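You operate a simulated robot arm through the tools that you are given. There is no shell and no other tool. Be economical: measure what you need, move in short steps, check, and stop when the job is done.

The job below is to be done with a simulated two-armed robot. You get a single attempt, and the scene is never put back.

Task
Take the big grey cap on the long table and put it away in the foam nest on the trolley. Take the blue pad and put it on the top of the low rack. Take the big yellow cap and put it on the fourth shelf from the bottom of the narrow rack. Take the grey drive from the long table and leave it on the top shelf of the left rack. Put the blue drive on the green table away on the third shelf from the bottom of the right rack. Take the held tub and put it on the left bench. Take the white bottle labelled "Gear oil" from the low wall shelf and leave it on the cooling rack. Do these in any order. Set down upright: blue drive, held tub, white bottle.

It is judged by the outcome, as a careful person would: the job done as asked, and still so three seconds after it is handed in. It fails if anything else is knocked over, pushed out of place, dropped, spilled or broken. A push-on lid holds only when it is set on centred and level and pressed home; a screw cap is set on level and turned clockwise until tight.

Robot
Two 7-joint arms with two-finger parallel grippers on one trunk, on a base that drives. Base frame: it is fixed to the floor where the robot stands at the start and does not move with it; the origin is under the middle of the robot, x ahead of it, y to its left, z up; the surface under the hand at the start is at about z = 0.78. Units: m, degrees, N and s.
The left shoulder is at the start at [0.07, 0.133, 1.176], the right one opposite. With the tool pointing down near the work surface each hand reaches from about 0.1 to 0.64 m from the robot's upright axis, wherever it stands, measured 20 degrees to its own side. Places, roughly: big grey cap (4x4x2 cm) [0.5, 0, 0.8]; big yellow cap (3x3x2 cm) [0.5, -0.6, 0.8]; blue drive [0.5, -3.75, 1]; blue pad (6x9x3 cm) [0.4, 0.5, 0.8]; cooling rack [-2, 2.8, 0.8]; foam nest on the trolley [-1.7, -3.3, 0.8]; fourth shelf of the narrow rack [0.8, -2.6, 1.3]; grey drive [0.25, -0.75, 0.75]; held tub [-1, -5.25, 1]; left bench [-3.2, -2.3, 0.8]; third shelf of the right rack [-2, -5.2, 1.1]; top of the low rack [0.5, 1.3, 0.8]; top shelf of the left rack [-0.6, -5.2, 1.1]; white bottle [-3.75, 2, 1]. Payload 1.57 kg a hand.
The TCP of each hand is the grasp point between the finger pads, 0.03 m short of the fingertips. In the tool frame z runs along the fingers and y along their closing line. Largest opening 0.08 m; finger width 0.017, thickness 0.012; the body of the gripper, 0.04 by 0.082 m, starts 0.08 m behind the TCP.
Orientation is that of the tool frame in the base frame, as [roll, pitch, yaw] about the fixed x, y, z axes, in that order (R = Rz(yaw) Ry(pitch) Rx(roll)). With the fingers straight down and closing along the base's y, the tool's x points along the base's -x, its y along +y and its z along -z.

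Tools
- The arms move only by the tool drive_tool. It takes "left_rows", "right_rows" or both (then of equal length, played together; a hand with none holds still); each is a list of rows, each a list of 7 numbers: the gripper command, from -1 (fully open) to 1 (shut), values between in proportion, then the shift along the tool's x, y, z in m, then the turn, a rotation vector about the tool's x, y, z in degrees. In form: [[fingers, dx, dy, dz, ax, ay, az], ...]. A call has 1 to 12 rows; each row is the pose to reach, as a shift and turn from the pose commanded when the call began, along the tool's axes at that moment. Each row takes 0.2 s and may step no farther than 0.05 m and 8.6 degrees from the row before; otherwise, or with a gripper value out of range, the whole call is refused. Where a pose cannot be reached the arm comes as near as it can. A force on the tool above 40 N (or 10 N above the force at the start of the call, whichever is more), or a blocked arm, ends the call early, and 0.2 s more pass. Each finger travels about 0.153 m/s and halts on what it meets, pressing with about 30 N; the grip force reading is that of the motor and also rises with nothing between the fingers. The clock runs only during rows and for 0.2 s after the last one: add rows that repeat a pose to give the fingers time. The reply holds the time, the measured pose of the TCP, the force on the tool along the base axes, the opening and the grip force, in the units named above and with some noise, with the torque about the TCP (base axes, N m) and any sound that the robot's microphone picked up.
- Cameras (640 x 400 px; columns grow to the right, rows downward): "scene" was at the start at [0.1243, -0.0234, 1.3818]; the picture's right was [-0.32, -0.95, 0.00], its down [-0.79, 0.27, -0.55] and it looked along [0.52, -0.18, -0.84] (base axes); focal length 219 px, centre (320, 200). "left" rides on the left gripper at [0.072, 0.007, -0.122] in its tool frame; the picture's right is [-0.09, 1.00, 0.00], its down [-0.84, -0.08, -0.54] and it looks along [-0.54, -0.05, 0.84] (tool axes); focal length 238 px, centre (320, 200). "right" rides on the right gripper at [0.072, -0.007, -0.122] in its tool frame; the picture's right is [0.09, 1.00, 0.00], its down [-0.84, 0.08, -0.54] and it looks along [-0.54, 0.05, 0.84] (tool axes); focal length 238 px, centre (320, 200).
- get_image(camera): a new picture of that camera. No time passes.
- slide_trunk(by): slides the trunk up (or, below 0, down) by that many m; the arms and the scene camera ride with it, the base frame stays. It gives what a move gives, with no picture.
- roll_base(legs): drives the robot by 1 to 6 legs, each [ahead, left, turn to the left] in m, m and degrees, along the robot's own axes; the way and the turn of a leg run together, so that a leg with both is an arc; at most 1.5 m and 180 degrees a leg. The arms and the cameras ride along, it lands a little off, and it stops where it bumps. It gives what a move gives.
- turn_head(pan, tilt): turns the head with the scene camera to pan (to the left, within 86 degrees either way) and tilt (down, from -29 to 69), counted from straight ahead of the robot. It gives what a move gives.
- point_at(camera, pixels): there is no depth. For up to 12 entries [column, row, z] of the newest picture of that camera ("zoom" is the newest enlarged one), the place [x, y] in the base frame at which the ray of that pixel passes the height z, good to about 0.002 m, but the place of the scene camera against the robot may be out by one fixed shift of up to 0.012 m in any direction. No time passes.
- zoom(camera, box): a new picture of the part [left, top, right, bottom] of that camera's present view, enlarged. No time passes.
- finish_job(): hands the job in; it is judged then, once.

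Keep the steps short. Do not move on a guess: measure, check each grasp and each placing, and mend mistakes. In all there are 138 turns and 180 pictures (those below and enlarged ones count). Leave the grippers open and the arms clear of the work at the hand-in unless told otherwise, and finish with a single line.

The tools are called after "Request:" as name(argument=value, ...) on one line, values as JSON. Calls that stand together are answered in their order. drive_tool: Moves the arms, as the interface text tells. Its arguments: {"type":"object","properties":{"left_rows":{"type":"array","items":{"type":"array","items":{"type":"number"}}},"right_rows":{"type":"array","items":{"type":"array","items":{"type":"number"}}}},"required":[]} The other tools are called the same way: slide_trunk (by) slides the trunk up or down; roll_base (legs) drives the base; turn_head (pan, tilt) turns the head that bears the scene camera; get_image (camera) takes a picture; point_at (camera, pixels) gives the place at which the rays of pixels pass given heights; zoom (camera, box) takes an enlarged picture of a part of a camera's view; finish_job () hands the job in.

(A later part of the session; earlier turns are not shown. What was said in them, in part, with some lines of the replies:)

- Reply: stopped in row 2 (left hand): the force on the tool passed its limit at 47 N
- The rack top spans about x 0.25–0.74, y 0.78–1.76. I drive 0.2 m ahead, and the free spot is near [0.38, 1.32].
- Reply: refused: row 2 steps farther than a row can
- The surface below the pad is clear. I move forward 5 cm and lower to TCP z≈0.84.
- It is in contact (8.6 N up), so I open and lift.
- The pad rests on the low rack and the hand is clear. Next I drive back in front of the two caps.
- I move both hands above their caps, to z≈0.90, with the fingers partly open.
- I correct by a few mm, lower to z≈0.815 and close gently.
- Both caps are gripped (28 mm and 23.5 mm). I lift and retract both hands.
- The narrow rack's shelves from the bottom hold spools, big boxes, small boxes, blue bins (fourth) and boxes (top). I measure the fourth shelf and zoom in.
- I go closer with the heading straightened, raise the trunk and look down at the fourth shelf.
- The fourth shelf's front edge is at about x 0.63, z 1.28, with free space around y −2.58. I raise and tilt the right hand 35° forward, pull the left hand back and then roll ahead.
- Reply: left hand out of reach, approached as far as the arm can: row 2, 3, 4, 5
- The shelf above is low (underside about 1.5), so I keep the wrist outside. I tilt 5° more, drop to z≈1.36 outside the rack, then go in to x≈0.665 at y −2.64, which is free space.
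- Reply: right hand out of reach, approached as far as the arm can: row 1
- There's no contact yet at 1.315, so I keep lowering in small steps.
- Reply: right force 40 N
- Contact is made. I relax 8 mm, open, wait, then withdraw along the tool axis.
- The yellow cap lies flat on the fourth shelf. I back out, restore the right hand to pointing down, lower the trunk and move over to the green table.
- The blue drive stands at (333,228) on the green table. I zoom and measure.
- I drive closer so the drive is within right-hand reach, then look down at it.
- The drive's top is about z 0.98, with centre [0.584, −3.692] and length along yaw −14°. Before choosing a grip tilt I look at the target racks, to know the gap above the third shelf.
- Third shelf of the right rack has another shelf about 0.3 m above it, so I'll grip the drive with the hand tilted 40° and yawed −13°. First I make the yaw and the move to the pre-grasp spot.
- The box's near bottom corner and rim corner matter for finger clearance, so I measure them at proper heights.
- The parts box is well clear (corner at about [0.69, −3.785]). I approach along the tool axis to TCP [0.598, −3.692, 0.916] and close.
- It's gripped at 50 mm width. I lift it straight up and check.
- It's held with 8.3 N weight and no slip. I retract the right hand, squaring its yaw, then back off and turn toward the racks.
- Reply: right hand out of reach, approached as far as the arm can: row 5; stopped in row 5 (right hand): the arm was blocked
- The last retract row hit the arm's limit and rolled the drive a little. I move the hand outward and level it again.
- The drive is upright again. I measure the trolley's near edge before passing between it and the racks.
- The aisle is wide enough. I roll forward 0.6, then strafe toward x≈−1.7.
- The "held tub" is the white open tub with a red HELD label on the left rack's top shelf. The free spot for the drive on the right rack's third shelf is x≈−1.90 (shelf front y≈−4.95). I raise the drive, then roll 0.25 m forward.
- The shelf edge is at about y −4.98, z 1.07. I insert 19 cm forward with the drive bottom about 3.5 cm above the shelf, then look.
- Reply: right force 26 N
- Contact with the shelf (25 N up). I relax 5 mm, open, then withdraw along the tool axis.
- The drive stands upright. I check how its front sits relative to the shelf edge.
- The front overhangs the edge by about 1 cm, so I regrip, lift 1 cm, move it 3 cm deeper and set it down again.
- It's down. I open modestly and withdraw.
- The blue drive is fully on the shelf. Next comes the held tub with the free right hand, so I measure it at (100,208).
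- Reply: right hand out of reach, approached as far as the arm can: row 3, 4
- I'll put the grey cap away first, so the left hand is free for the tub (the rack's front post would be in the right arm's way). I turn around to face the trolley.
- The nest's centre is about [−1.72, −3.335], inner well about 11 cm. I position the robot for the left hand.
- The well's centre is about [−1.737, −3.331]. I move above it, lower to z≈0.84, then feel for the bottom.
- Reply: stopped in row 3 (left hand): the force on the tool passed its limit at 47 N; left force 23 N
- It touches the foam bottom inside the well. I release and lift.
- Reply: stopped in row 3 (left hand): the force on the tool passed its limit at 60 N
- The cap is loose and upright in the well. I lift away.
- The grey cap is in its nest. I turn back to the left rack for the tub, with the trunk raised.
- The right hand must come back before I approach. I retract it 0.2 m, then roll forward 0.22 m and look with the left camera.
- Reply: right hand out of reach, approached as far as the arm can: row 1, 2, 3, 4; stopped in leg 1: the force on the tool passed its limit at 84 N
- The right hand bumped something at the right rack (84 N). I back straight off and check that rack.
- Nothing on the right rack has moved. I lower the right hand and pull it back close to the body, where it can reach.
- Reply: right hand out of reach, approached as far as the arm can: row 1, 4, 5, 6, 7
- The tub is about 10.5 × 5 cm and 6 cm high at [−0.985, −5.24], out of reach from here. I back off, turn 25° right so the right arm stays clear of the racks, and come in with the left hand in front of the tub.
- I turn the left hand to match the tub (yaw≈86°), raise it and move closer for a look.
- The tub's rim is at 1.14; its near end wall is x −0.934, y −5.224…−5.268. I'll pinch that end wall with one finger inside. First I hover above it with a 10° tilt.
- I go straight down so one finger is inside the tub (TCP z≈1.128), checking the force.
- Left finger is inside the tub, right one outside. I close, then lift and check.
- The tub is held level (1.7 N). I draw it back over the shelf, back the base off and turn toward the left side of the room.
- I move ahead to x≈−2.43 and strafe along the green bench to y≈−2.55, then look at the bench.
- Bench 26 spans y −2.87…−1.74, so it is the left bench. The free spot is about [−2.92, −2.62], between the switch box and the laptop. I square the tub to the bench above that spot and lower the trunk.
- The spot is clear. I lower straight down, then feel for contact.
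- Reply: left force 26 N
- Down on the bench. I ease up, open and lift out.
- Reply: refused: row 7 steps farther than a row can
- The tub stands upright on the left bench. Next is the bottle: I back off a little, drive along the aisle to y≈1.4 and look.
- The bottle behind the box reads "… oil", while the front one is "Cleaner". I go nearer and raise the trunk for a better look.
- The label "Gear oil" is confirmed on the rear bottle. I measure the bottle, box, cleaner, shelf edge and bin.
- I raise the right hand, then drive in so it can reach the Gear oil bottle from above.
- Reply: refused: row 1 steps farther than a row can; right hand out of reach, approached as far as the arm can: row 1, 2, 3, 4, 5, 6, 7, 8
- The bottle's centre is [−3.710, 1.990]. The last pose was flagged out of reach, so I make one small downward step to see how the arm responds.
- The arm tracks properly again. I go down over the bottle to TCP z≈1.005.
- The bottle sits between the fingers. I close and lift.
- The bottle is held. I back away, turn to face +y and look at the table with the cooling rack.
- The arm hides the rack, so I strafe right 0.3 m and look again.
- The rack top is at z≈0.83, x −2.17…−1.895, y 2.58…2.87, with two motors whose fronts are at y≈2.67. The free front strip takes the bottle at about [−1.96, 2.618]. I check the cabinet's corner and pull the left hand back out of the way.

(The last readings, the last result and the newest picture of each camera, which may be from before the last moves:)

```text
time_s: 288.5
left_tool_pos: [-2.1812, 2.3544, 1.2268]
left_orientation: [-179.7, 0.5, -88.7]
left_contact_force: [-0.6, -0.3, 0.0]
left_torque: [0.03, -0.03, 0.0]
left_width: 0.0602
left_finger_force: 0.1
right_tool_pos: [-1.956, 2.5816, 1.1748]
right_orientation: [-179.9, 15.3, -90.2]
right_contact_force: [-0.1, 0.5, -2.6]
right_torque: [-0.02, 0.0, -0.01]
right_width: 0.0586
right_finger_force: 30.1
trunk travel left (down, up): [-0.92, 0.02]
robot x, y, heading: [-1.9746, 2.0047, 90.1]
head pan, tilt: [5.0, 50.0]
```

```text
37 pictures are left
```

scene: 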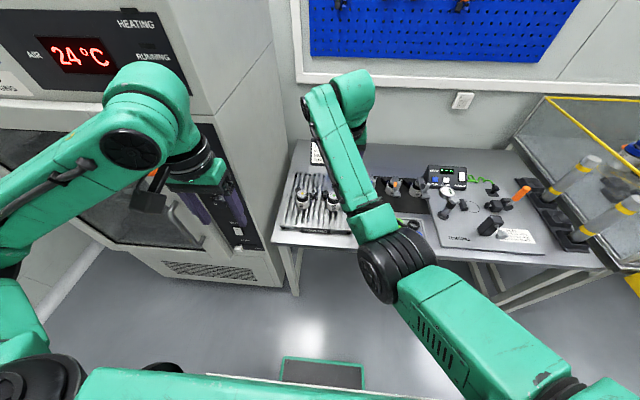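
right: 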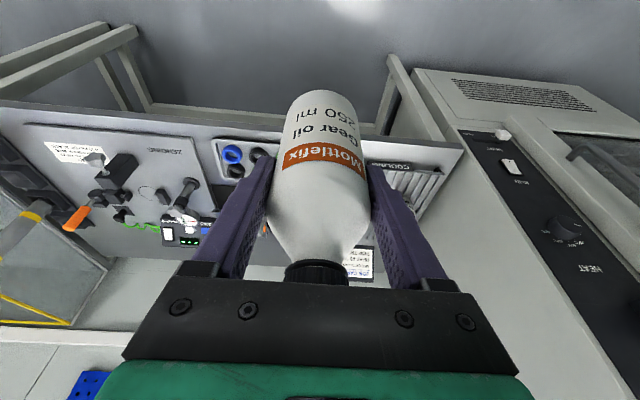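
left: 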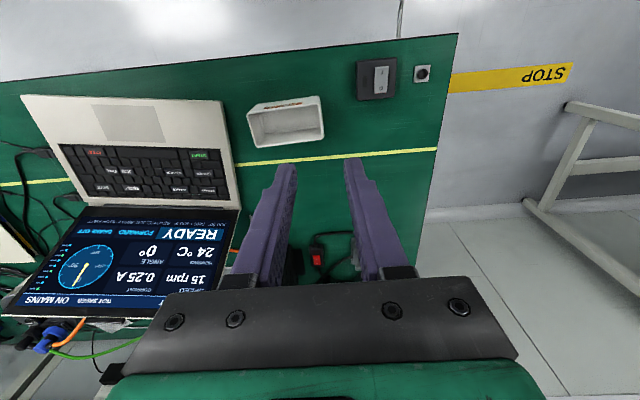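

I use the left camera, which is right next to the rack, to measure the motors and the free strip.

Request:
get_image(camera="left")

Request:
zoom(camera="scene", box=[260, 160, 388, 240])

```text
36 pictures are left
```

left: 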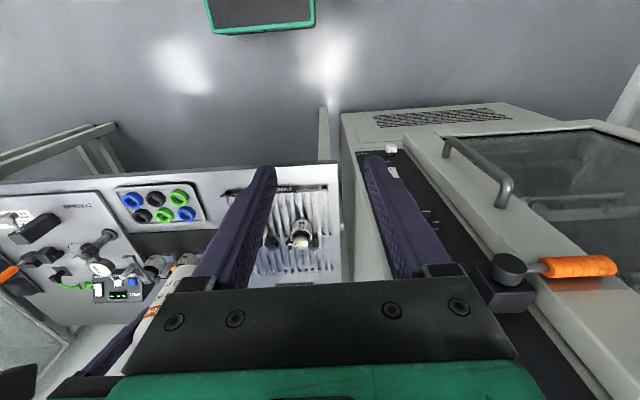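

```text
5.00 times, centred on (324, 200) of scene
```

zoom: 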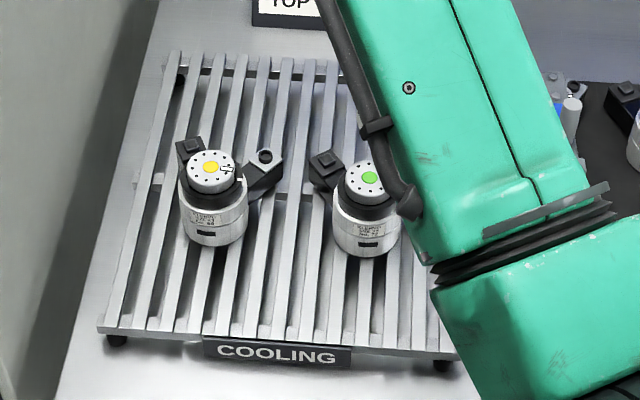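

Request:
point_at(camera="zoom", pixels=[[365, 257, 0.835], [212, 247, 0.835], [98, 328, 0.835], [457, 352, 0.835], [290, 338, 0.835], [290, 290, 0.835], [330, 235, 0.835], [250, 230, 0.835], [290, 195, 0.85]])

```text
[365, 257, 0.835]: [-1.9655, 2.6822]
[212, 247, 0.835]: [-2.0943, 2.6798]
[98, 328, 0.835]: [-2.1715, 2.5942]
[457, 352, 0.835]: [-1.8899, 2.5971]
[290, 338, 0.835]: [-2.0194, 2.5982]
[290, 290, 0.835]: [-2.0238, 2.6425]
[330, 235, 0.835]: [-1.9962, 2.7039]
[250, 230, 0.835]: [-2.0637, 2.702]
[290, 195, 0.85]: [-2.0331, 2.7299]
```

There's a clear spot between and in front of the motors: [−2.028, 2.632]. I move the bottle over it, then lower the trunk 0.15 m.

Request:
drive_tool(right_rows=[[0.7, -0.012, 0.02, 0.003, 0, 0, 0], [0.7, -0.024, 0.045, 0.0065, 0, 0, 0], [0.7, -0.04, 0.072, 0.011, 0, 0, 0], [0.7, -0.0482, 0.072, 0.0132, 0, 0, 0]])

Request:
slide_trunk(by=-0.15)

Request:
get_image(camera="right")

Request:
get_image(camera="left")

```text
time_s: 289.5
left_tool_pos: [-2.181, 2.3549, 1.228]
left_orientation: [-179.6, 0.6, -88.7]
left_contact_force: [0.6, -0.2, 0.6]
left_torque: [0.02, -0.04, 0.0]
left_width: 0.0599
left_finger_force: 0.0
right_tool_pos: [-2.0098, 2.6144, 1.1765]
right_orientation: [179.8, 15.2, -90.2]
right_contact_force: [-0.4, -0.8, -2.0]
right_torque: [-0.01, -0.02, -0.02]
right_width: 0.0586
right_finger_force: 30.0
right hand out of reach, approached as far as the arm can: row 3, 4
trunk travel left (down, up): [-0.92, 0.02]
robot x, y, heading: [-1.9665, 2.0067, 90.1]
head pan, tilt: [5.0, 50.0]
```

```text
time_s: 291.3
left_tool_pos: [-2.1809, 2.3534, 1.0773]
left_orientation: [-179.7, 0.6, -88.7]
left_contact_force: [-1.0, -0.7, 0.5]
left_torque: [0.01, 0.03, 0.04]
left_width: 0.0601
left_finger_force: 0.1
right_tool_pos: [-2.0096, 2.614, 1.0254]
right_orientation: [179.9, 15.2, -90.1]
right_contact_force: [-0.4, -0.2, -2.8]
right_torque: [0.02, 0.02, -0.04]
right_width: 0.0587
right_finger_force: 30.2
trunk travel left (down, up): [-0.77, 0.17]
robot x, y, heading: [-1.9707, 2.0049, 89.8]
head pan, tilt: [5.0, 50.0]
```

```text
34 pictures are left
```

right: 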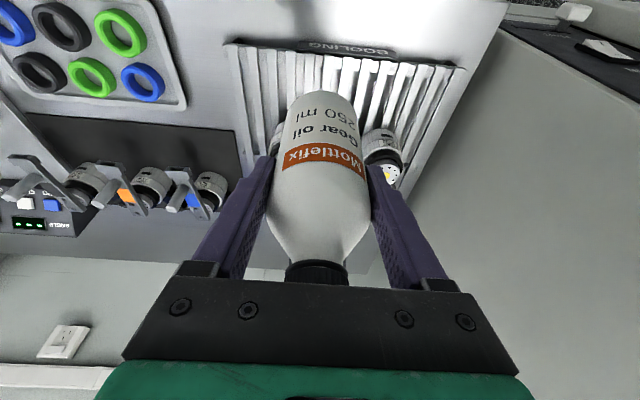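

```text
33 pictures are left
```

left: 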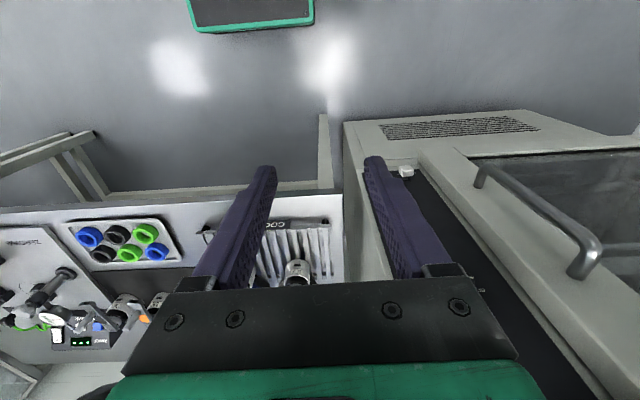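

Request:
point_at(camera="right", pixels=[[230, 43, 0.835], [464, 66, 0.835], [383, 128, 0.835], [272, 122, 0.835], [397, 62, 0.835], [365, 140, 0.85], [345, 100, 0.835]])

```text
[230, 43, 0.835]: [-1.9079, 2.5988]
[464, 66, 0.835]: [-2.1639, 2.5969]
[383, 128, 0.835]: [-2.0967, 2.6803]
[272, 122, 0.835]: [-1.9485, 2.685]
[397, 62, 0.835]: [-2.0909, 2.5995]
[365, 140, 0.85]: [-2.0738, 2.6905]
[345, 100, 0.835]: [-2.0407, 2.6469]
```

The two cameras agree: front edge y 2.598, motor fronts y 2.682. I shift 2.2 cm forward and lower to about 2 cm above contact.

Request:
drive_tool(right_rows=[[0.7, -0.0106, 0.004, 0.0029, 0, 0, 0], [0.7, -0.0212, 0.008, 0.0058, 0, 0, 0], [0.7, -0.0106, 0.008, 0.0444, 0, 0, 0], [0.7, -0.0027, 0.008, 0.0733, 0, 0, 0], [0.7, 0.0039, 0.008, 0.0974, 0, 0, 0], [0.7, 0.0039, 0.008, 0.0974, 0, 0, 0]])

Request:
get_image(camera="right")

```text
time_s: 292.7
left_tool_pos: [-2.1817, 2.3535, 1.0771]
left_orientation: [-179.7, 0.5, -88.6]
left_contact_force: [0.3, 0.7, 0.4]
left_torque: [-0.01, 0.02, 0.02]
left_width: 0.0601
left_finger_force: 0.1
right_tool_pos: [-2.0173, 2.621, 0.9508]
right_orientation: [179.8, 15.2, -90.2]
right_contact_force: [-1.0, 0.6, -2.8]
right_torque: [-0.01, -0.01, 0.0]
right_width: 0.0586
right_finger_force: 30.3
right hand out of reach, approached as far as the arm can: row 1, 2, 3, 4, 5, 6
trunk travel left (down, up): [-0.77, 0.17]
robot x, y, heading: [-1.9686, 2.0032, 90.0]
head pan, tilt: [5.0, 50.0]
```

```text
32 pictures are left
```

right: 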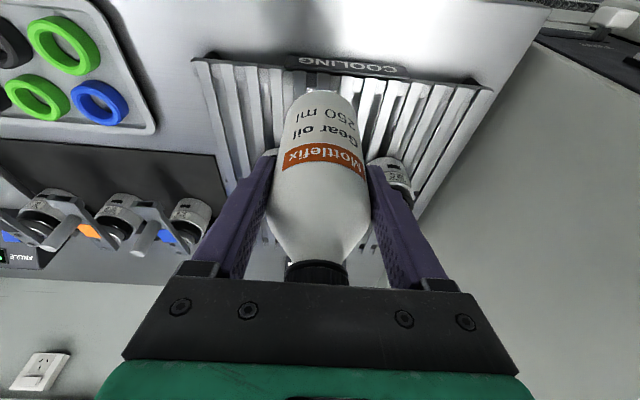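

The arm is at its reach limit (y 2.621), so I nudge the base 1.8 cm ahead and lower with the trunk.

Request:
roll_base(legs=[[0.018, 0, 0]])

Request:
slide_trunk(by=-0.03)

Request:
zoom(camera="scene", box=[240, 130, 432, 250])

```text
time_s: 293.4
left_tool_pos: [-2.1816, 2.367, 1.0786]
left_orientation: [-179.7, 0.8, -88.6]
left_contact_force: [0.6, -0.5, 0.0]
left_torque: [0.06, -0.01, -0.04]
left_width: 0.06
left_finger_force: 0.1
right_tool_pos: [-2.0172, 2.6339, 0.9536]
right_orientation: [179.9, 15.4, -90.1]
right_contact_force: [0.3, -0.3, -3.0]
right_torque: [-0.02, -0.02, -0.02]
right_width: 0.0583
right_finger_force: 30.2
trunk travel left (down, up): [-0.77, 0.17]
robot x, y, heading: [-1.9692, 2.0231, 90.4]
head pan, tilt: [5.0, 50.0]
```

```text
time_s: 294.2
left_tool_pos: [-2.1813, 2.3721, 1.0474]
left_orientation: [-179.7, 0.5, -88.7]
left_contact_force: [-0.7, -0.3, -0.1]
left_torque: [-0.02, 0.0, -0.01]
left_width: 0.0598
left_finger_force: 0.0
right_tool_pos: [-2.0176, 2.637, 0.9209]
right_orientation: [179.9, 15.1, -90.1]
right_contact_force: [-0.3, -0.2, -2.6]
right_torque: [-0.05, 0.0, 0.03]
right_width: 0.0586
right_finger_force: 30.2
trunk travel left (down, up): [-0.74, 0.2]
robot x, y, heading: [-1.9679, 2.024, 90.1]
head pan, tilt: [5.0, 50.0]
```

```text
3.33 times, centred on (336, 190) of scene
```

zoom: 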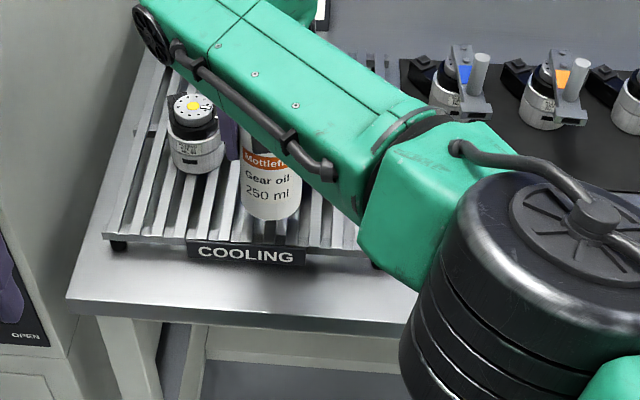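

It's well placed. I lower the last bit in small trunk steps.

Request:
slide_trunk(by=-0.008)

Request:
slide_trunk(by=-0.005)

Request:
slide_trunk(by=-0.004)

```text
time_s: 294.8
left_tool_pos: [-2.1817, 2.3723, 1.0389]
left_orientation: [-179.7, 0.5, -88.7]
left_contact_force: [0.8, -0.9, 0.4]
left_torque: [-0.02, -0.05, 0.01]
left_width: 0.0598
left_finger_force: 0.1
right_tool_pos: [-2.017, 2.6384, 0.9127]
right_orientation: [179.9, 15.2, -90.1]
right_contact_force: [-0.9, -0.7, -2.4]
right_torque: [-0.01, -0.01, 0.01]
right_width: 0.0585
right_finger_force: 30.4
trunk travel left (down, up): [-0.732, 0.208]
robot x, y, heading: [-1.9696, 2.0232, 90.5]
head pan, tilt: [5.0, 50.0]
```

```text
time_s: 295.3
left_tool_pos: [-2.1815, 2.3717, 1.0336]
left_orientation: [-179.7, 0.5, -88.6]
left_contact_force: [0.6, -0.7, 0.2]
left_torque: [-0.04, -0.01, -0.01]
left_width: 0.0599
left_finger_force: 0.0
right_tool_pos: [-2.0164, 2.6378, 0.9081]
right_orientation: [179.9, 15.2, -90.2]
right_contact_force: [0.1, -0.4, -2.5]
right_torque: [0.0, 0.0, 0.0]
right_width: 0.0585
right_finger_force: 29.8
trunk travel left (down, up): [-0.727, 0.213]
robot x, y, heading: [-1.9681, 2.0226, 90.2]
head pan, tilt: [5.0, 50.0]
```

```text
time_s: 295.8
left_tool_pos: [-2.1816, 2.3714, 1.0304]
left_orientation: [-179.8, 0.5, -88.7]
left_contact_force: [-0.4, 0.3, 0.2]
left_torque: [-0.02, 0.03, 0.06]
left_width: 0.0602
left_finger_force: 0.1
right_tool_pos: [-2.0179, 2.6378, 0.9043]
right_orientation: [179.8, 15.2, -90.1]
right_contact_force: [-0.4, -0.3, -2.2]
right_torque: [0.0, -0.02, 0.0]
right_width: 0.0586
right_finger_force: 30.0
trunk travel left (down, up): [-0.723, 0.217]
robot x, y, heading: [-1.9665, 2.0235, 90.2]
head pan, tilt: [5.0, 50.0]
```

Request:
slide_trunk(by=-0.004)

Request:
slide_trunk(by=-0.004)

Request:
slide_trunk(by=-0.004)

Request:
zoom(camera="scene", box=[270, 150, 366, 210])

```text
time_s: 296.4
left_tool_pos: [-2.1812, 2.3726, 1.0262]
left_orientation: [-179.7, 0.5, -88.6]
left_contact_force: [0.1, -0.6, 0.2]
left_torque: [0.01, -0.04, 0.0]
left_width: 0.06
left_finger_force: 0.1
right_tool_pos: [-2.0163, 2.6383, 0.8999]
right_orientation: [179.8, 15.2, -90.1]
right_contact_force: [0.0, 0.5, -1.6]
right_torque: [-0.03, -0.02, 0.01]
right_width: 0.0581
right_finger_force: 29.9
trunk travel left (down, up): [-0.719, 0.221]
robot x, y, heading: [-1.9681, 2.0236, 90.3]
head pan, tilt: [5.0, 50.0]
```

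```text
time_s: 296.9
left_tool_pos: [-2.1816, 2.3697, 1.0237]
left_orientation: [-179.7, 0.6, -88.8]
left_contact_force: [-0.4, 1.0, 0.4]
left_torque: [0.0, -0.01, -0.04]
left_width: 0.0601
left_finger_force: 0.1
right_tool_pos: [-2.0166, 2.6364, 0.9003]
right_orientation: [179.8, 15.6, -90.2]
right_contact_force: [-0.1, 4.8, 20.7]
right_torque: [0.05, 0.01, 0.01]
right_width: 0.0585
right_finger_force: 29.8
trunk travel left (down, up): [-0.715, 0.225]
robot x, y, heading: [-1.9748, 2.0206, 90.2]
head pan, tilt: [5.0, 50.0]
```

```text
time_s: 297.4
left_tool_pos: [-2.1821, 2.3679, 1.0196]
left_orientation: [-179.7, 0.7, -88.6]
left_contact_force: [-0.8, 1.2, -0.8]
left_torque: [0.02, 0.0, 0.03]
left_width: 0.0599
left_finger_force: 0.1
right_tool_pos: [-2.0167, 2.6344, 0.8952]
right_orientation: [179.9, 15.7, -90.1]
right_contact_force: [0.5, 6.5, 27.0]
right_torque: [0.44, -0.01, 0.16]
right_width: 0.0585
right_finger_force: 30.1
trunk travel left (down, up): [-0.711, 0.229]
robot x, y, heading: [-1.9696, 2.0226, 89.9]
head pan, tilt: [5.0, 50.0]
```

```text
6.67 times, centred on (318, 180) of scene
```

zoom: 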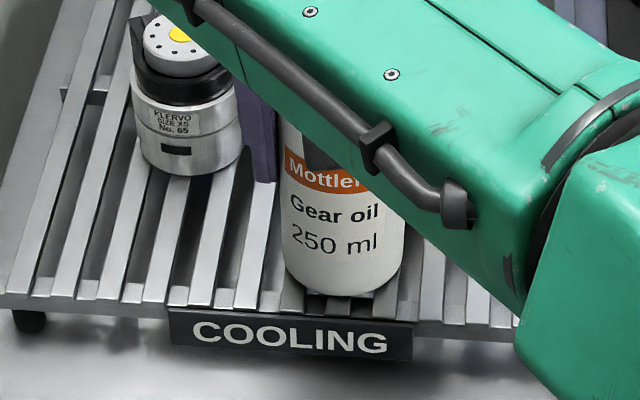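

Firm contact. I relieve the load, open and lift straight up.

Request:
slide_trunk(by=0.005)

Request:
drive_tool(right_rows=[[0.2, 0, 0, 0, 0, 0, 0], [-0.3, 0, 0, 0, 0, 0, 0], [-0.7, 0, 0, 0, 0, 0, 0], [-0.7, 0, 0, 0, 0, 0, 0], [-0.7, -0.005, 0, -0.02, 0, 0, 0], [-0.7, -0.013, 0, -0.048, 0, 0, 0], [-0.7, -0.0245, 0, -0.088, 0, 0, 0], [-0.7, -0.034, 0, -0.125, 0, 0, 0], [-0.7, -0.02, 0, -0.16, 0, 0, 0], [-0.7, 0.02, 0, -0.18, 0, 0, 0]])

Request:
get_image(camera="right")

```text
time_s: 298.0
left_tool_pos: [-2.1819, 2.3711, 1.0235]
left_orientation: [-179.7, 0.6, -88.8]
left_contact_force: [0.0, 0.7, -0.3]
left_torque: [-0.02, -0.02, -0.01]
left_width: 0.0599
left_finger_force: 0.0
right_tool_pos: [-2.0178, 2.6354, 0.8966]
right_orientation: [179.9, 15.1, -90.2]
right_contact_force: [1.0, 2.7, 6.4]
right_torque: [0.52, -0.04, 0.01]
right_width: 0.0585
right_finger_force: 30.4
trunk travel left (down, up): [-0.716, 0.224]
robot x, y, heading: [-1.9683, 2.0247, 90.2]
head pan, tilt: [5.0, 50.0]
```

```text
time_s: 300.2
left_tool_pos: [-2.1812, 2.3704, 1.0233]
left_orientation: [-179.7, 0.7, -88.7]
left_contact_force: [-0.1, 0.2, -0.6]
left_torque: [0.0, 0.0, -0.01]
left_width: 0.0601
left_finger_force: 0.1
right_tool_pos: [-2.0143, 2.568, 1.0678]
right_orientation: [179.9, 15.3, -90.4]
right_contact_force: [-0.6, -0.7, 0.1]
right_torque: [0.0, 0.0, 0.0]
right_width: 0.0678
right_finger_force: 0.1
right hand out of reach, approached as far as the arm can: row 8
trunk travel left (down, up): [-0.716, 0.224]
robot x, y, heading: [-1.9701, 2.0184, 90.3]
head pan, tilt: [5.0, 50.0]
```

```text
29 pictures are left
```

right: 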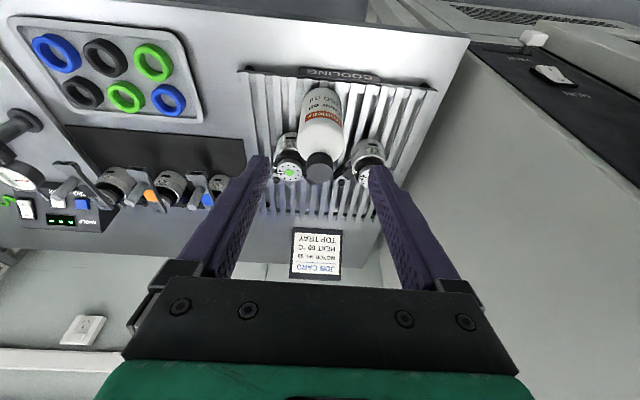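

The bottle stands upright on the cooling rack between the two motors. Last item is the grey drive: I untilt the right hand while clear, back off and drive back to the long table.

Request:
roll_base(legs=[[-0.6, 0, 0], [0, 0, -90], [1.5, 0, 0], [0, -1.0, 0], [0, -0.95, 0]])

Request:
drive_tool(right_rows=[[-1, 0, 0, 0, 0, 5, 0], [-1, 0, 0, 0, 0, 10, 0], [-1, 0, 0, 0, 0, 15.3, 0], [-1, 0, 0, 0, 0, 15.3, 0]])

Request:
turn_head(pan=-25, tilt=45)

Request:
get_image(camera="scene")

```text
time_s: 323.4
left_tool_pos: [-0.0892, -0.2466, 1.0227]
left_orientation: [-179.6, 0.5, -176.7]
left_contact_force: [-0.8, -0.2, 0.9]
left_torque: [0.01, 0.02, 0.02]
left_width: 0.0599
left_finger_force: 0.0
right_tool_pos: [0.1166, -0.4054, 1.0668]
right_orientation: [179.9, 15.2, -178.2]
right_contact_force: [0.8, 0.0, 0.5]
right_torque: [0.0, -0.01, 0.02]
right_width: 0.0679
right_finger_force: 0.1
trunk travel left (down, up): [-0.716, 0.224]
robot x, y, heading: [-0.4293, -0.4692, 2.1]
head pan, tilt: [5.0, 50.0]
```

```text
time_s: 324.4
left_tool_pos: [-0.0863, -0.2474, 1.0231]
left_orientation: [-179.7, 0.6, -176.7]
left_contact_force: [-0.2, 0.2, -0.2]
left_torque: [0.01, 0.01, -0.02]
left_width: 0.0602
left_finger_force: 0.0
right_tool_pos: [0.1147, -0.4078, 1.0674]
right_orientation: [179.7, 0.1, -178.1]
right_contact_force: [0.1, -0.2, 0.2]
right_torque: [0.0, -0.01, 0.01]
right_width: 0.0801
right_finger_force: 0.0
right hand out of reach, approached as far as the arm can: row 3
trunk travel left (down, up): [-0.716, 0.224]
robot x, y, heading: [-0.4276, -0.4699, 2.1]
head pan, tilt: [5.0, 50.0]
```

```text
time_s: 325.4
left_tool_pos: [-0.0876, -0.2463, 1.0235]
left_orientation: [-179.8, 0.6, -176.6]
left_contact_force: [-0.5, -0.5, -0.1]
left_torque: [-0.02, -0.02, 0.01]
left_width: 0.0601
left_finger_force: 0.1
right_tool_pos: [0.1149, -0.4083, 1.0676]
right_orientation: [179.8, 0.0, -178.1]
right_contact_force: [0.1, -0.8, 0.1]
right_torque: [0.01, -0.01, -0.03]
right_width: 0.0799
right_finger_force: 0.0
trunk travel left (down, up): [-0.716, 0.224]
robot x, y, heading: [-0.428, -0.4724, 2.5]
head pan, tilt: [-25.0, 45.0]
```

```text
28 pictures are left
```

scene: 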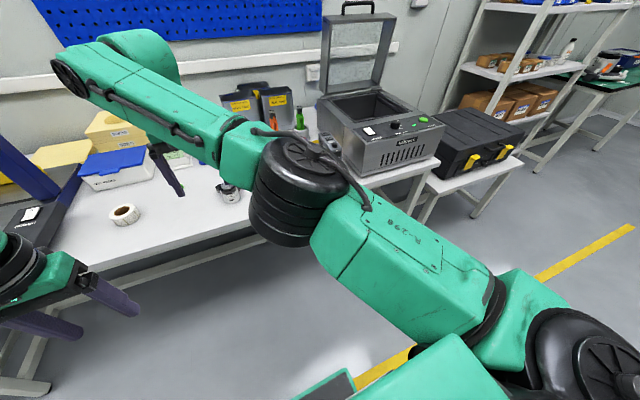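

The drives are hidden behind my arm. I square up nearer the table and move the right hand out over the drives for a look from above.

Request:
roll_base(legs=[[0, 0, -2.3], [0.3, -0.14, 0]])

Request:
drive_tool(right_rows=[[-1, 0.02, -0.04, -0.015, 0, 0, 0], [-1, 0.04, -0.08, -0.03, 0, 0, 0], [-1, 0.06, -0.12, -0.045, 0, 0, 0], [-1, 0.08, -0.16, -0.05, 0, 0, 0], [-1, 0.1, -0.2, -0.05, 0, 0, 0], [-1, 0.12, -0.23, -0.05, 0, 0, 0]])

Request:
get_image(camera="right")

```text
time_s: 327.9
left_tool_pos: [0.21, -0.3937, 1.0242]
left_orientation: [-179.8, 0.6, -178.6]
left_contact_force: [-0.1, 0.6, 0.1]
left_torque: [-0.01, 0.0, 0.01]
left_width: 0.0602
left_finger_force: 0.1
right_tool_pos: [0.4073, -0.5616, 1.0678]
right_orientation: [180.0, 0.0, -179.9]
right_contact_force: [-0.2, 0.5, -0.4]
right_torque: [0.03, 0.01, 0.01]
right_width: 0.0798
right_finger_force: 0.1
trunk travel left (down, up): [-0.716, 0.224]
robot x, y, heading: [-0.138, -0.6098, 0.7]
head pan, tilt: [-25.0, 45.0]
```

```text
time_s: 329.3
left_tool_pos: [0.2092, -0.3949, 1.0243]
left_orientation: [-179.7, 0.7, -178.6]
left_contact_force: [0.8, -0.5, 0.2]
left_torque: [0.01, -0.02, -0.03]
left_width: 0.0598
left_finger_force: 0.0
right_tool_pos: [0.2871, -0.7932, 1.1183]
right_orientation: [179.7, 0.0, -179.8]
right_contact_force: [0.6, 0.5, -0.5]
right_torque: [0.03, -0.06, -0.01]
right_width: 0.0802
right_finger_force: 0.1
trunk travel left (down, up): [-0.716, 0.224]
robot x, y, heading: [-0.1391, -0.6081, 0.2]
head pan, tilt: [-25.0, 45.0]
```

```text
27 pictures are left
```

right: 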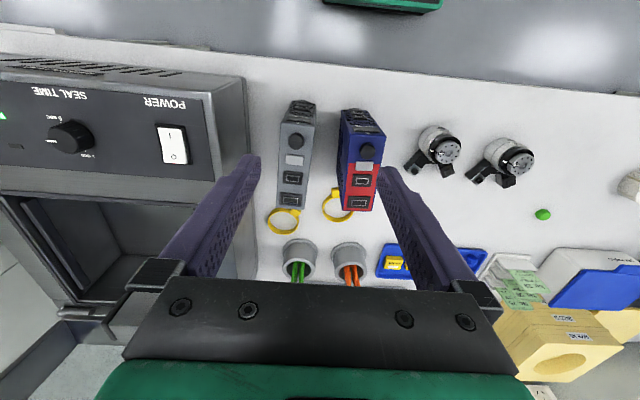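

Request:
zoom(camera="right", box=[230, 90, 390, 190])

Request:
point_at(camera="right", pixels=[[283, 122, 0.925], [315, 124, 0.925], [279, 205, 0.925], [305, 207, 0.925], [342, 134, 0.925], [342, 205, 0.925], [245, 85, 0.9], [255, 200, 0.9]])

```text
4.00 times, centred on (310, 140) of right
```

zoom: 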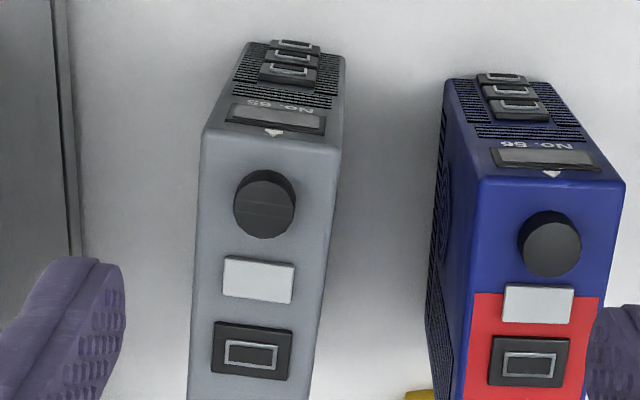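

```text
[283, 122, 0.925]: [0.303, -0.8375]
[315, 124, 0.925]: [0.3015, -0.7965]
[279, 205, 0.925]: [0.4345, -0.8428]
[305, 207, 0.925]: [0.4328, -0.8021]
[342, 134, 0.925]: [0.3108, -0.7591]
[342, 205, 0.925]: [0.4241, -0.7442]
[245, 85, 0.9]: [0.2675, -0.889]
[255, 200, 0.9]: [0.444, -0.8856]
```

The grey drive's top is z≈0.925, centre [0.368, −0.820], yaw −2.4°, with about 4 cm free on each side. I go above it with a 66 mm opening, stopping at z≈0.99 for a look.

Request:
drive_tool(right_rows=[[-0.65, -0.03, -0.009, 0.02, 0, 0, 1], [-0.65, -0.06, -0.018, 0.04, 0, 0, 2], [-0.65, -0.083, -0.027, 0.07, 0, 0, 2.4], [-0.65, -0.083, -0.027, 0.11, 0, 0, 2.4], [-0.65, -0.083, -0.027, 0.128, 0, 0, 2.4], [-0.65, -0.083, -0.027, 0.128, 0, 0, 2.4]])

Request:
get_image(camera="right")

```text
time_s: 330.7
left_tool_pos: [0.2114, -0.3938, 1.0229]
left_orientation: [-179.7, 0.5, -178.5]
left_contact_force: [-0.1, 0.5, 0.4]
left_torque: [0.01, -0.02, -0.02]
left_width: 0.0599
left_finger_force: 0.1
right_tool_pos: [0.3732, -0.8198, 0.9916]
right_orientation: [179.8, 0.0, 177.7]
right_contact_force: [0.2, 0.6, 0.1]
right_torque: [0.02, 0.02, -0.01]
right_width: 0.0661
right_finger_force: 0.1
trunk travel left (down, up): [-0.716, 0.224]
robot x, y, heading: [-0.1362, -0.6052, 0.6]
head pan, tilt: [-25.0, 45.0]
```

```text
25 pictures are left
```

right: 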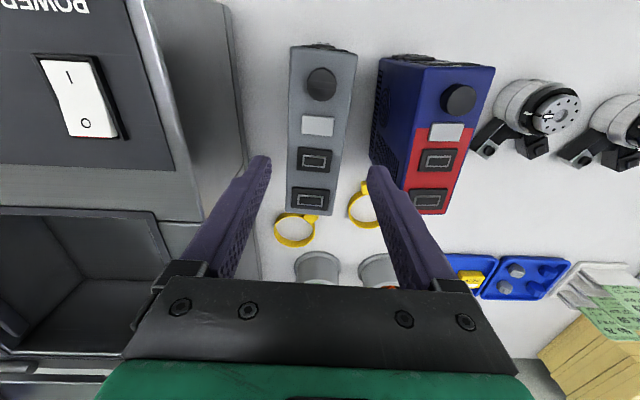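

Request:
point_at(camera="right", pixels=[[290, 48, 0.925], [357, 51, 0.925], [286, 214, 0.925], [332, 215, 0.925], [380, 60, 0.925], [230, 150, 0.9], [245, 170, 0.9]])

```text
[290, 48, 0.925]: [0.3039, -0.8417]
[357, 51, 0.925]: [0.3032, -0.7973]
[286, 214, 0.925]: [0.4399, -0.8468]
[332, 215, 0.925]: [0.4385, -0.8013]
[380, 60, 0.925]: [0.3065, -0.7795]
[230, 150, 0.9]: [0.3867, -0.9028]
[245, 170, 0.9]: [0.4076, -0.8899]
```

I adjust 2 mm and lower to TCP z≈0.888, then close.

Request:
drive_tool(right_rows=[[-0.65, 0, -0.002, 0.04, 0, 0, 0], [-0.65, 0.001, -0.002, 0.08, 0, 0, 0], [-0.65, 0.001, -0.002, 0.1036, 0, 0, 0], [-0.2, 0.001, -0.002, 0.1036, 0, 0, 0], [0.3, 0.001, -0.002, 0.1036, 0, 0, 0], [0.8, 0.001, -0.002, 0.1036, 0, 0, 0], [0.8, 0.001, -0.002, 0.1036, 0, 0, 0]])

Request:
get_image(camera="right")

```text
time_s: 332.3
left_tool_pos: [0.2109, -0.3939, 1.0225]
left_orientation: [-179.9, 0.5, -178.5]
left_contact_force: [-0.5, 0.7, 0.4]
left_torque: [0.0, 0.01, 0.0]
left_width: 0.0602
left_finger_force: 0.0
right_tool_pos: [0.3711, -0.8202, 0.8853]
right_orientation: [179.8, 0.0, 177.7]
right_contact_force: [-0.4, -3.2, -0.9]
right_torque: [-0.5, -0.44, -0.17]
right_width: 0.0458
right_finger_force: 30.4
trunk travel left (down, up): [-0.716, 0.224]
robot x, y, heading: [-0.1369, -0.6065, 0.4]
head pan, tilt: [-25.0, 45.0]
```

```text
24 pictures are left
```

right: 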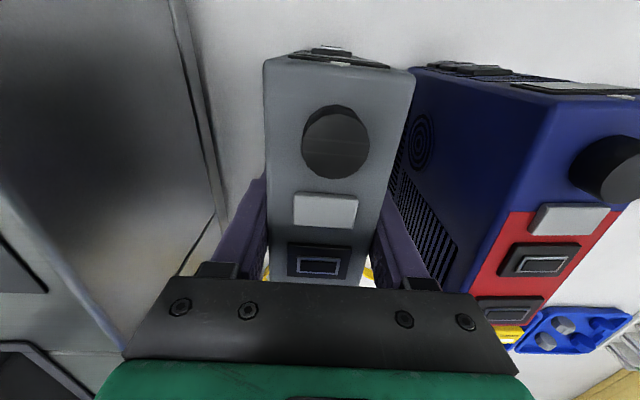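

Gripped at 45.8 mm. I lift straight up slowly and check.

Request:
drive_tool(right_rows=[[0.8, 0, 0, -0.015, 0, 0, 0], [0.8, 0, 0, -0.035, 0, 0, 0], [0.8, 0, 0, -0.075, 0, 0, 0], [0.8, 0, 0, -0.115, 0, 0, 0], [0.8, 0, 0, -0.155, 0, 0, 0], [0.8, 0, 0, -0.19, 0, 0, 0]])

Request:
get_image(camera="right")

```text
time_s: 333.7
left_tool_pos: [0.2115, -0.3939, 1.0233]
left_orientation: [-179.7, 0.5, -178.5]
left_contact_force: [0.9, 0.1, 0.3]
left_torque: [0.02, 0.01, -0.01]
left_width: 0.0598
left_finger_force: 0.0
right_tool_pos: [0.3688, -0.8227, 1.0736]
right_orientation: [180.0, -0.3, 177.7]
right_contact_force: [1.0, 0.0, -9.1]
right_torque: [-0.02, -0.02, -0.03]
right_width: 0.0461
right_finger_force: 30.7
trunk travel left (down, up): [-0.716, 0.224]
robot x, y, heading: [-0.137, -0.6084, 0.3]
head pan, tilt: [-25.0, 45.0]
```

```text
23 pictures are left
```

right: 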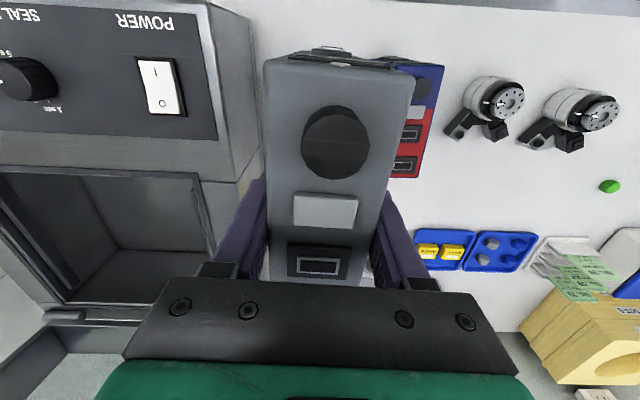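

It's held (9.1 N, no tilt). I raise the trunk, then drive to the left rack's front.

Request:
slide_trunk(by=0.21)

Request:
roll_base(legs=[[-0.33, 0, -0.3], [0, -1.5, 0], [0, -1.45, 0], [0, 0, -90], [0.4, 0.12, 0]])

Request:
turn_head(pan=0, tilt=30)

Request:
get_image(camera="scene")

```text
time_s: 336.0
left_tool_pos: [0.2133, -0.3944, 1.2326]
left_orientation: [-179.8, 0.4, -178.5]
left_contact_force: [-0.5, 0.3, 0.5]
left_torque: [0.01, 0.0, -0.03]
left_width: 0.0602
left_finger_force: 0.0
right_tool_pos: [0.3703, -0.8234, 1.2842]
right_orientation: [179.7, -0.1, 177.7]
right_contact_force: [0.8, 0.5, -8.8]
right_torque: [0.0, 0.0, 0.05]
right_width: 0.0458
right_finger_force: 30.0
trunk travel left (down, up): [-0.926, 0.014]
robot x, y, heading: [-0.1371, -0.6082, 0.4]
head pan, tilt: [-25.0, 45.0]
```

```text
time_s: 357.9
left_tool_pos: [-0.1551, -4.2964, 1.2343]
left_orientation: [-179.8, 0.6, 93.6]
left_contact_force: [0.4, -0.8, 0.1]
left_torque: [-0.02, 0.01, 0.0]
left_width: 0.0602
left_finger_force: 0.1
right_tool_pos: [-0.5781, -4.4696, 1.285]
right_orientation: [179.8, 0.0, 89.8]
right_contact_force: [-0.5, 0.4, -9.1]
right_torque: [0.0, 0.03, 0.0]
right_width: 0.0458
right_finger_force: 29.9
trunk travel left (down, up): [-0.926, 0.014]
robot x, y, heading: [-0.3803, -3.955, -87.4]
head pan, tilt: [-25.0, 45.0]
```

```text
time_s: 358.8
left_tool_pos: [-0.1549, -4.2985, 1.2326]
left_orientation: [-179.8, 0.4, 93.7]
left_contact_force: [-0.8, 0.0, 0.2]
left_torque: [0.01, 0.03, 0.0]
left_width: 0.0598
left_finger_force: 0.0
right_tool_pos: [-0.5772, -4.4731, 1.282]
right_orientation: [179.9, 0.0, 89.8]
right_contact_force: [-0.1, -0.2, -10.2]
right_torque: [0.03, 0.01, 0.03]
right_width: 0.046
right_finger_force: 29.9
trunk travel left (down, up): [-0.926, 0.014]
robot x, y, heading: [-0.3801, -3.9553, -87.6]
head pan, tilt: [0.0, 30.0]
```

```text
22 pictures are left
```

scene: 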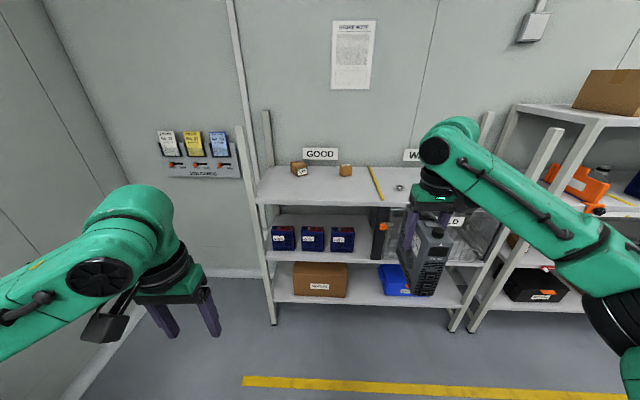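

Request:
point_at(camera="scene", pixels=[[258, 203, 1.08], [320, 202, 1.08], [298, 176, 1.08], [345, 177, 1.08], [370, 168, 1.08], [381, 200, 1.08], [325, 188, 1.08], [243, 130, 1.35]])

Request:
zoom(camera="scene", box=[230, 130, 422, 250])

```text
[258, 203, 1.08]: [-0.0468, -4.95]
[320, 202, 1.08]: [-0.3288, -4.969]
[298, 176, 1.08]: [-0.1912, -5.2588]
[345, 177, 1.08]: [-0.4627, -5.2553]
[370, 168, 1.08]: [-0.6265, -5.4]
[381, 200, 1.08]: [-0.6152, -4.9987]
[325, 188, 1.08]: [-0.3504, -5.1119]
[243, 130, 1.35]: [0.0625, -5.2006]
```

```text
3.33 times, centred on (326, 190) of scene
```

zoom: 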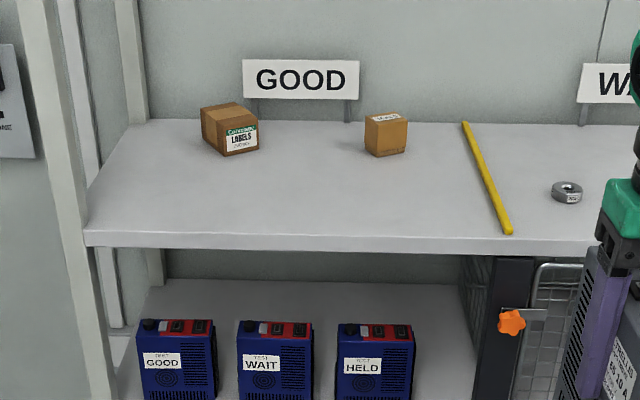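

The free GOOD-side area spans x −0.1…−0.58, y −4.97…−5.2. I aim for [−0.47, −5.06]: straighten, roll forward, then shift the hand 11 cm left.

Request:
roll_base(legs=[[0, 0, -2.4], [0.44, 0, 0]])

Request:
drive_tool(right_rows=[[0.8, 0, 0.03, 0, 0, 0, 0], [0.8, 0, 0.06, 0, 0, 0, 0], [0.8, 0, 0.09, 0, 0, 0, 0], [0.8, 0, 0.11, 0, 0, 0, 0], [0.8, 0, 0.11, 0, 0, 0, 0]])

Request:
get_image(camera="scene")

```text
time_s: 361.9
left_tool_pos: [-0.1717, -4.7427, 1.2333]
left_orientation: [-179.8, 0.6, 90.9]
left_contact_force: [0.6, 0.6, -0.4]
left_torque: [-0.04, 0.01, 0.01]
left_width: 0.0599
left_finger_force: 0.1
right_tool_pos: [-0.6022, -4.8967, 1.2843]
right_orientation: [179.9, 0.0, 87.0]
right_contact_force: [-0.3, -0.2, -8.8]
right_torque: [-0.04, -0.01, -0.02]
right_width: 0.0458
right_finger_force: 29.9
trunk travel left (down, up): [-0.926, 0.014]
robot x, y, heading: [-0.3822, -4.3933, -90.1]
head pan, tilt: [0.0, 30.0]
```

```text
time_s: 363.1
left_tool_pos: [-0.1714, -4.7439, 1.2331]
left_orientation: [-179.7, 0.6, 90.9]
left_contact_force: [-0.1, -0.3, -0.1]
left_torque: [0.0, -0.01, 0.02]
left_width: 0.0599
left_finger_force: 0.0
right_tool_pos: [-0.4914, -4.9039, 1.2841]
right_orientation: [179.8, -0.1, 87.0]
right_contact_force: [0.3, 0.2, -9.4]
right_torque: [0.0, -0.01, -0.01]
right_width: 0.0456
right_finger_force: 30.6
trunk travel left (down, up): [-0.926, 0.014]
robot x, y, heading: [-0.3757, -4.3955, -90.2]
head pan, tilt: [0.0, 30.0]
```

```text
20 pictures are left
5 turns are left
```

scene: 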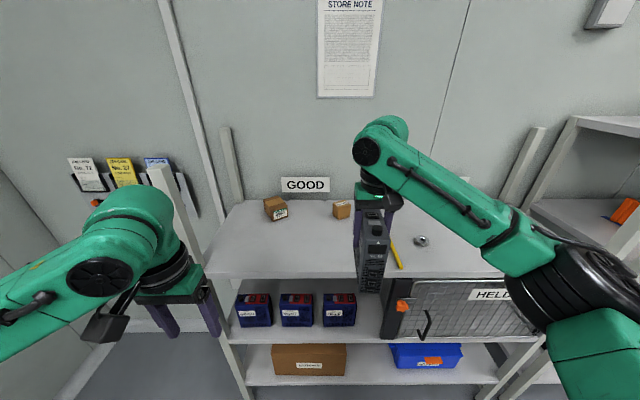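

Only a few turns remain. I roll 0.15 m forward, lower to near the shelf, then feel down gently, all with the force guard.

Request:
roll_base(legs=[[0.15, 0, 0]])

Request:
drive_tool(right_rows=[[0.8, 0, 0, 0.04, 0, 0, 0], [0.8, 0, 0, 0.075, 0, 0, 0], [0.8, 0, 0, 0.083, 0, 0, 0], [0.8, 0, 0, 0.083, 0, 0, 0]])

Request:
drive_tool(right_rows=[[0.8, 0, 0, 0.003, 0, 0, 0], [0.8, 0, 0, 0.006, 0, 0, 0], [0.8, 0, 0, 0.009, 0, 0, 0], [0.8, 0, 0, 0.012, 0, 0, 0], [0.8, 0, 0, 0.015, 0, 0, 0], [0.8, 0, 0, 0.018, 0, 0, 0], [0.8, 0, 0, 0.021, 0, 0, 0]])

Request:
get_image(camera="right")

Request:
get_image(camera="scene")

```text
time_s: 364.4
left_tool_pos: [-0.1745, -4.8916, 1.2341]
left_orientation: [-179.7, 0.6, 90.6]
left_contact_force: [0.0, 0.7, 0.7]
left_torque: [0.0, 0.04, 0.03]
left_width: 0.0599
left_finger_force: 0.0
right_tool_pos: [-0.496, -5.0511, 1.2859]
right_orientation: [179.8, 0.2, 86.8]
right_contact_force: [-0.5, 1.0, -8.3]
right_torque: [-0.05, -0.03, -0.01]
right_width: 0.0459
right_finger_force: 29.8
trunk travel left (down, up): [-0.926, 0.014]
robot x, y, heading: [-0.3821, -4.5477, -90.4]
head pan, tilt: [0.0, 30.0]
```

```text
time_s: 365.4
left_tool_pos: [-0.174, -4.8956, 1.2321]
left_orientation: [-179.6, 0.3, 90.6]
left_contact_force: [0.0, -0.5, 0.0]
left_torque: [0.01, -0.01, 0.05]
left_width: 0.0595
left_finger_force: 0.1
right_tool_pos: [-0.4972, -5.054, 1.2002]
right_orientation: [179.9, -0.2, 86.8]
right_contact_force: [0.1, 0.2, -9.4]
right_torque: [0.03, 0.03, -0.01]
right_width: 0.0461
right_finger_force: 30.0
trunk travel left (down, up): [-0.926, 0.014]
robot x, y, heading: [-0.3795, -4.5469, -90.5]
head pan, tilt: [0.0, 30.0]
```

```text
time_s: 367.0
left_tool_pos: [-0.1748, -4.896, 1.2329]
left_orientation: [-179.7, 0.5, 90.6]
left_contact_force: [0.1, 0.0, 0.6]
left_torque: [0.03, 0.01, 0.03]
left_width: 0.0598
left_finger_force: 0.1
right_tool_pos: [-0.4948, -5.0547, 1.1796]
right_orientation: [180.0, -0.2, 86.8]
right_contact_force: [0.5, -0.1, -9.0]
right_torque: [-0.01, 0.03, -0.01]
right_width: 0.0461
right_finger_force: 30.2
trunk travel left (down, up): [-0.926, 0.014]
robot x, y, heading: [-0.3821, -4.5424, -90.3]
head pan, tilt: [0.0, 30.0]
```

```text
19 pictures are left
```

right: 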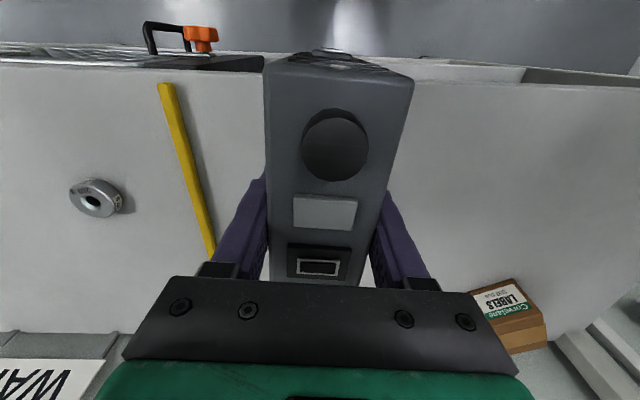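

```text
18 pictures are left
4 turns are left
```

scene: 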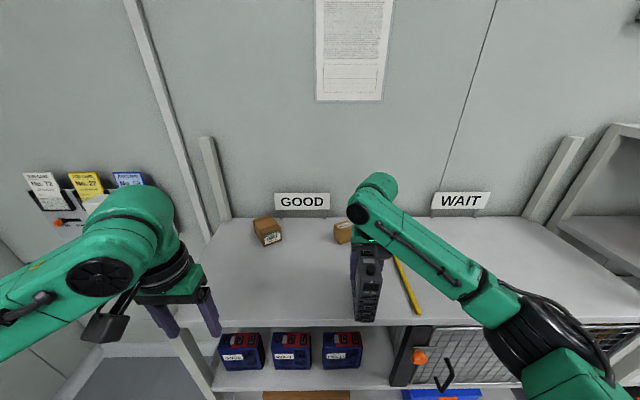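

Not in contact yet. I move 3 cm deeper for margin, then keep feeling down in 3 mm steps with the 40 N guard.

Request:
point_at(camera="right", pixels=[[230, 72, 1.075], [450, 84, 1.075]])

Request:
drive_tool(right_rows=[[0.8, -0.015, 0, 0, 0, 0, 0], [0.8, -0.03, 0, 0, 0, 0, 0], [0.8, -0.03, 0, 0.003, 0, 0, 0], [0.8, -0.03, 0, 0.006, 0, 0, 0], [0.8, -0.03, 0, 0.009, 0, 0, 0], [0.8, -0.03, 0, 0.012, 0, 0, 0], [0.8, -0.03, 0, 0.015, 0, 0, 0], [0.8, -0.03, 0, 0.018, 0, 0, 0], [0.8, -0.03, 0, 0.021, 0, 0, 0], [0.8, -0.03, 0, 0.024, 0, 0, 0], [0.8, -0.03, 0, 0.027, 0, 0, 0], [0.8, -0.03, 0, 0.03, 0, 0, 0]])

Request:
zoom(camera="scene", box=[290, 220, 450, 320])

Request:
get_image(camera="right")

```text
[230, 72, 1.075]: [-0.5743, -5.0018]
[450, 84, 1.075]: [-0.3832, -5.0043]
```

```text
time_s: 369.6
left_tool_pos: [-0.1745, -4.8914, 1.2333]
left_orientation: [-179.6, 0.6, 90.6]
left_contact_force: [0.0, -0.7, 0.0]
left_torque: [-0.02, 0.04, 0.01]
left_width: 0.0601
left_finger_force: 0.0
right_tool_pos: [-0.496, -5.0793, 1.1513]
right_orientation: [179.9, 0.0, 86.7]
right_contact_force: [-2.1, -1.8, 19.0]
right_torque: [0.54, 0.79, -0.01]
right_width: 0.0459
right_finger_force: 29.7
trunk travel left (down, up): [-0.926, 0.014]
robot x, y, heading: [-0.3821, -4.5464, -90.7]
head pan, tilt: [0.0, 30.0]
```

```text
4.00 times, centred on (370, 270) of scene
```

zoom: 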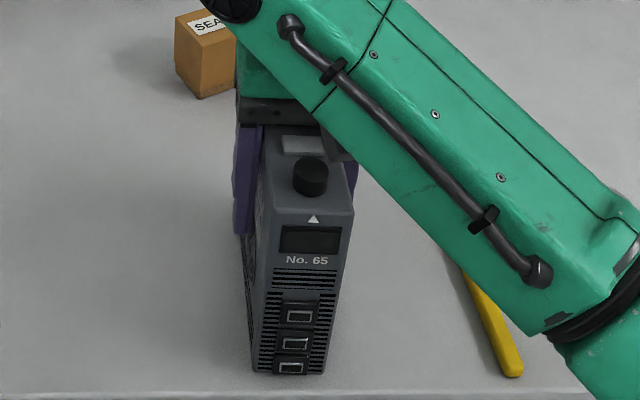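

```text
16 pictures are left
3 turns are left
```

right: 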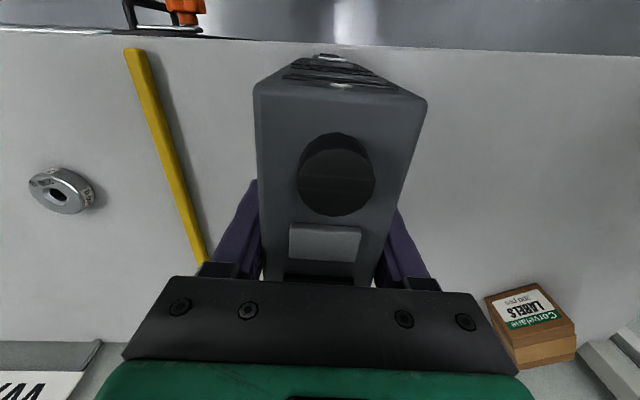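

The drive stands on the shelf, inside the front edge, with 19 N contact. I ease up 2 mm, open, lift clear, back the base away and check.

Request:
drive_tool(right_rows=[[0.8, 0, 0, -0.003, 0, 0, 0], [0.3, 0, 0, -0.003, 0, 0, 0], [-0.2, 0, 0, -0.003, 0, 0, 0], [-0.7, 0, 0, -0.003, 0, 0, 0], [-0.7, 0, 0, -0.003, 0, 0, 0], [-0.7, 0, 0, -0.02, 0, 0, 0], [-0.7, 0, 0, -0.05, 0, 0, 0], [-0.7, 0, 0, -0.085, 0, 0, 0], [-0.7, 0, 0, -0.12, 0, 0, 0], [-0.7, 0, 0, -0.15, 0, 0, 0]])

Request:
get_image(camera="right")

Request:
zoom(camera="scene", box=[290, 200, 450, 300])

```text
time_s: 371.8
left_tool_pos: [-0.1727, -4.8937, 1.2334]
left_orientation: [-179.6, 0.5, 90.5]
left_contact_force: [-0.4, 0.0, 0.3]
left_torque: [-0.01, -0.02, 0.01]
left_width: 0.0602
left_finger_force: 0.1
right_tool_pos: [-0.4985, -5.0824, 1.3006]
right_orientation: [179.8, -0.1, 86.8]
right_contact_force: [0.8, -0.3, 0.3]
right_torque: [0.03, 0.0, -0.02]
right_width: 0.068
right_finger_force: 0.1
trunk travel left (down, up): [-0.926, 0.014]
robot x, y, heading: [-0.381, -4.5408, -90.3]
head pan, tilt: [0.0, 30.0]
```

```text
15 pictures are left
```

right: 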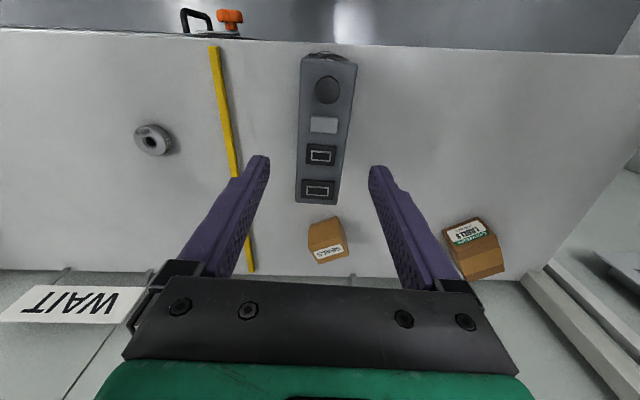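

```text
4.00 times, centred on (370, 250) of scene
2 turns are left
```

zoom: 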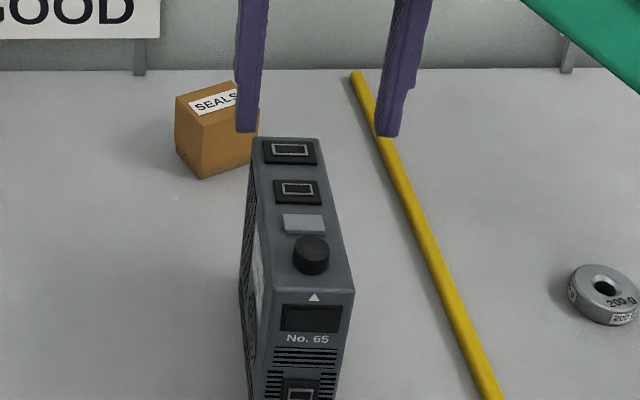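

The grey drive stands free and upright on the top shelf. I back the robot clear.

Request:
roll_base(legs=[[-0.4, 0, 0]])

```text
time_s: 374.3
left_tool_pos: [-0.1707, -4.4983, 1.2338]
left_orientation: [-179.7, 0.4, 90.6]
left_contact_force: [0.0, -0.3, 0.8]
left_torque: [0.0, 0.01, 0.0]
left_width: 0.0599
left_finger_force: 0.1
right_tool_pos: [-0.4947, -4.6863, 1.3005]
right_orientation: [-180.0, -0.2, 86.8]
right_contact_force: [-0.2, -0.5, -0.6]
right_torque: [0.02, 0.04, 0.01]
right_width: 0.068
right_finger_force: 0.2
trunk travel left (down, up): [-0.926, 0.014]
robot x, y, heading: [-0.379, -4.1448, -90.5]
head pan, tilt: [0.0, 30.0]
1 turns are left
```

All seven items are placed, the grippers are open and the arms are clear, so I hand the job in.

Request:
finish_job()

```text
The job is handed in.
```

All seven items are in their places and the job is handed in; the right hand bumped the right rack once (84 N), and nothing there looked moved afterwards.
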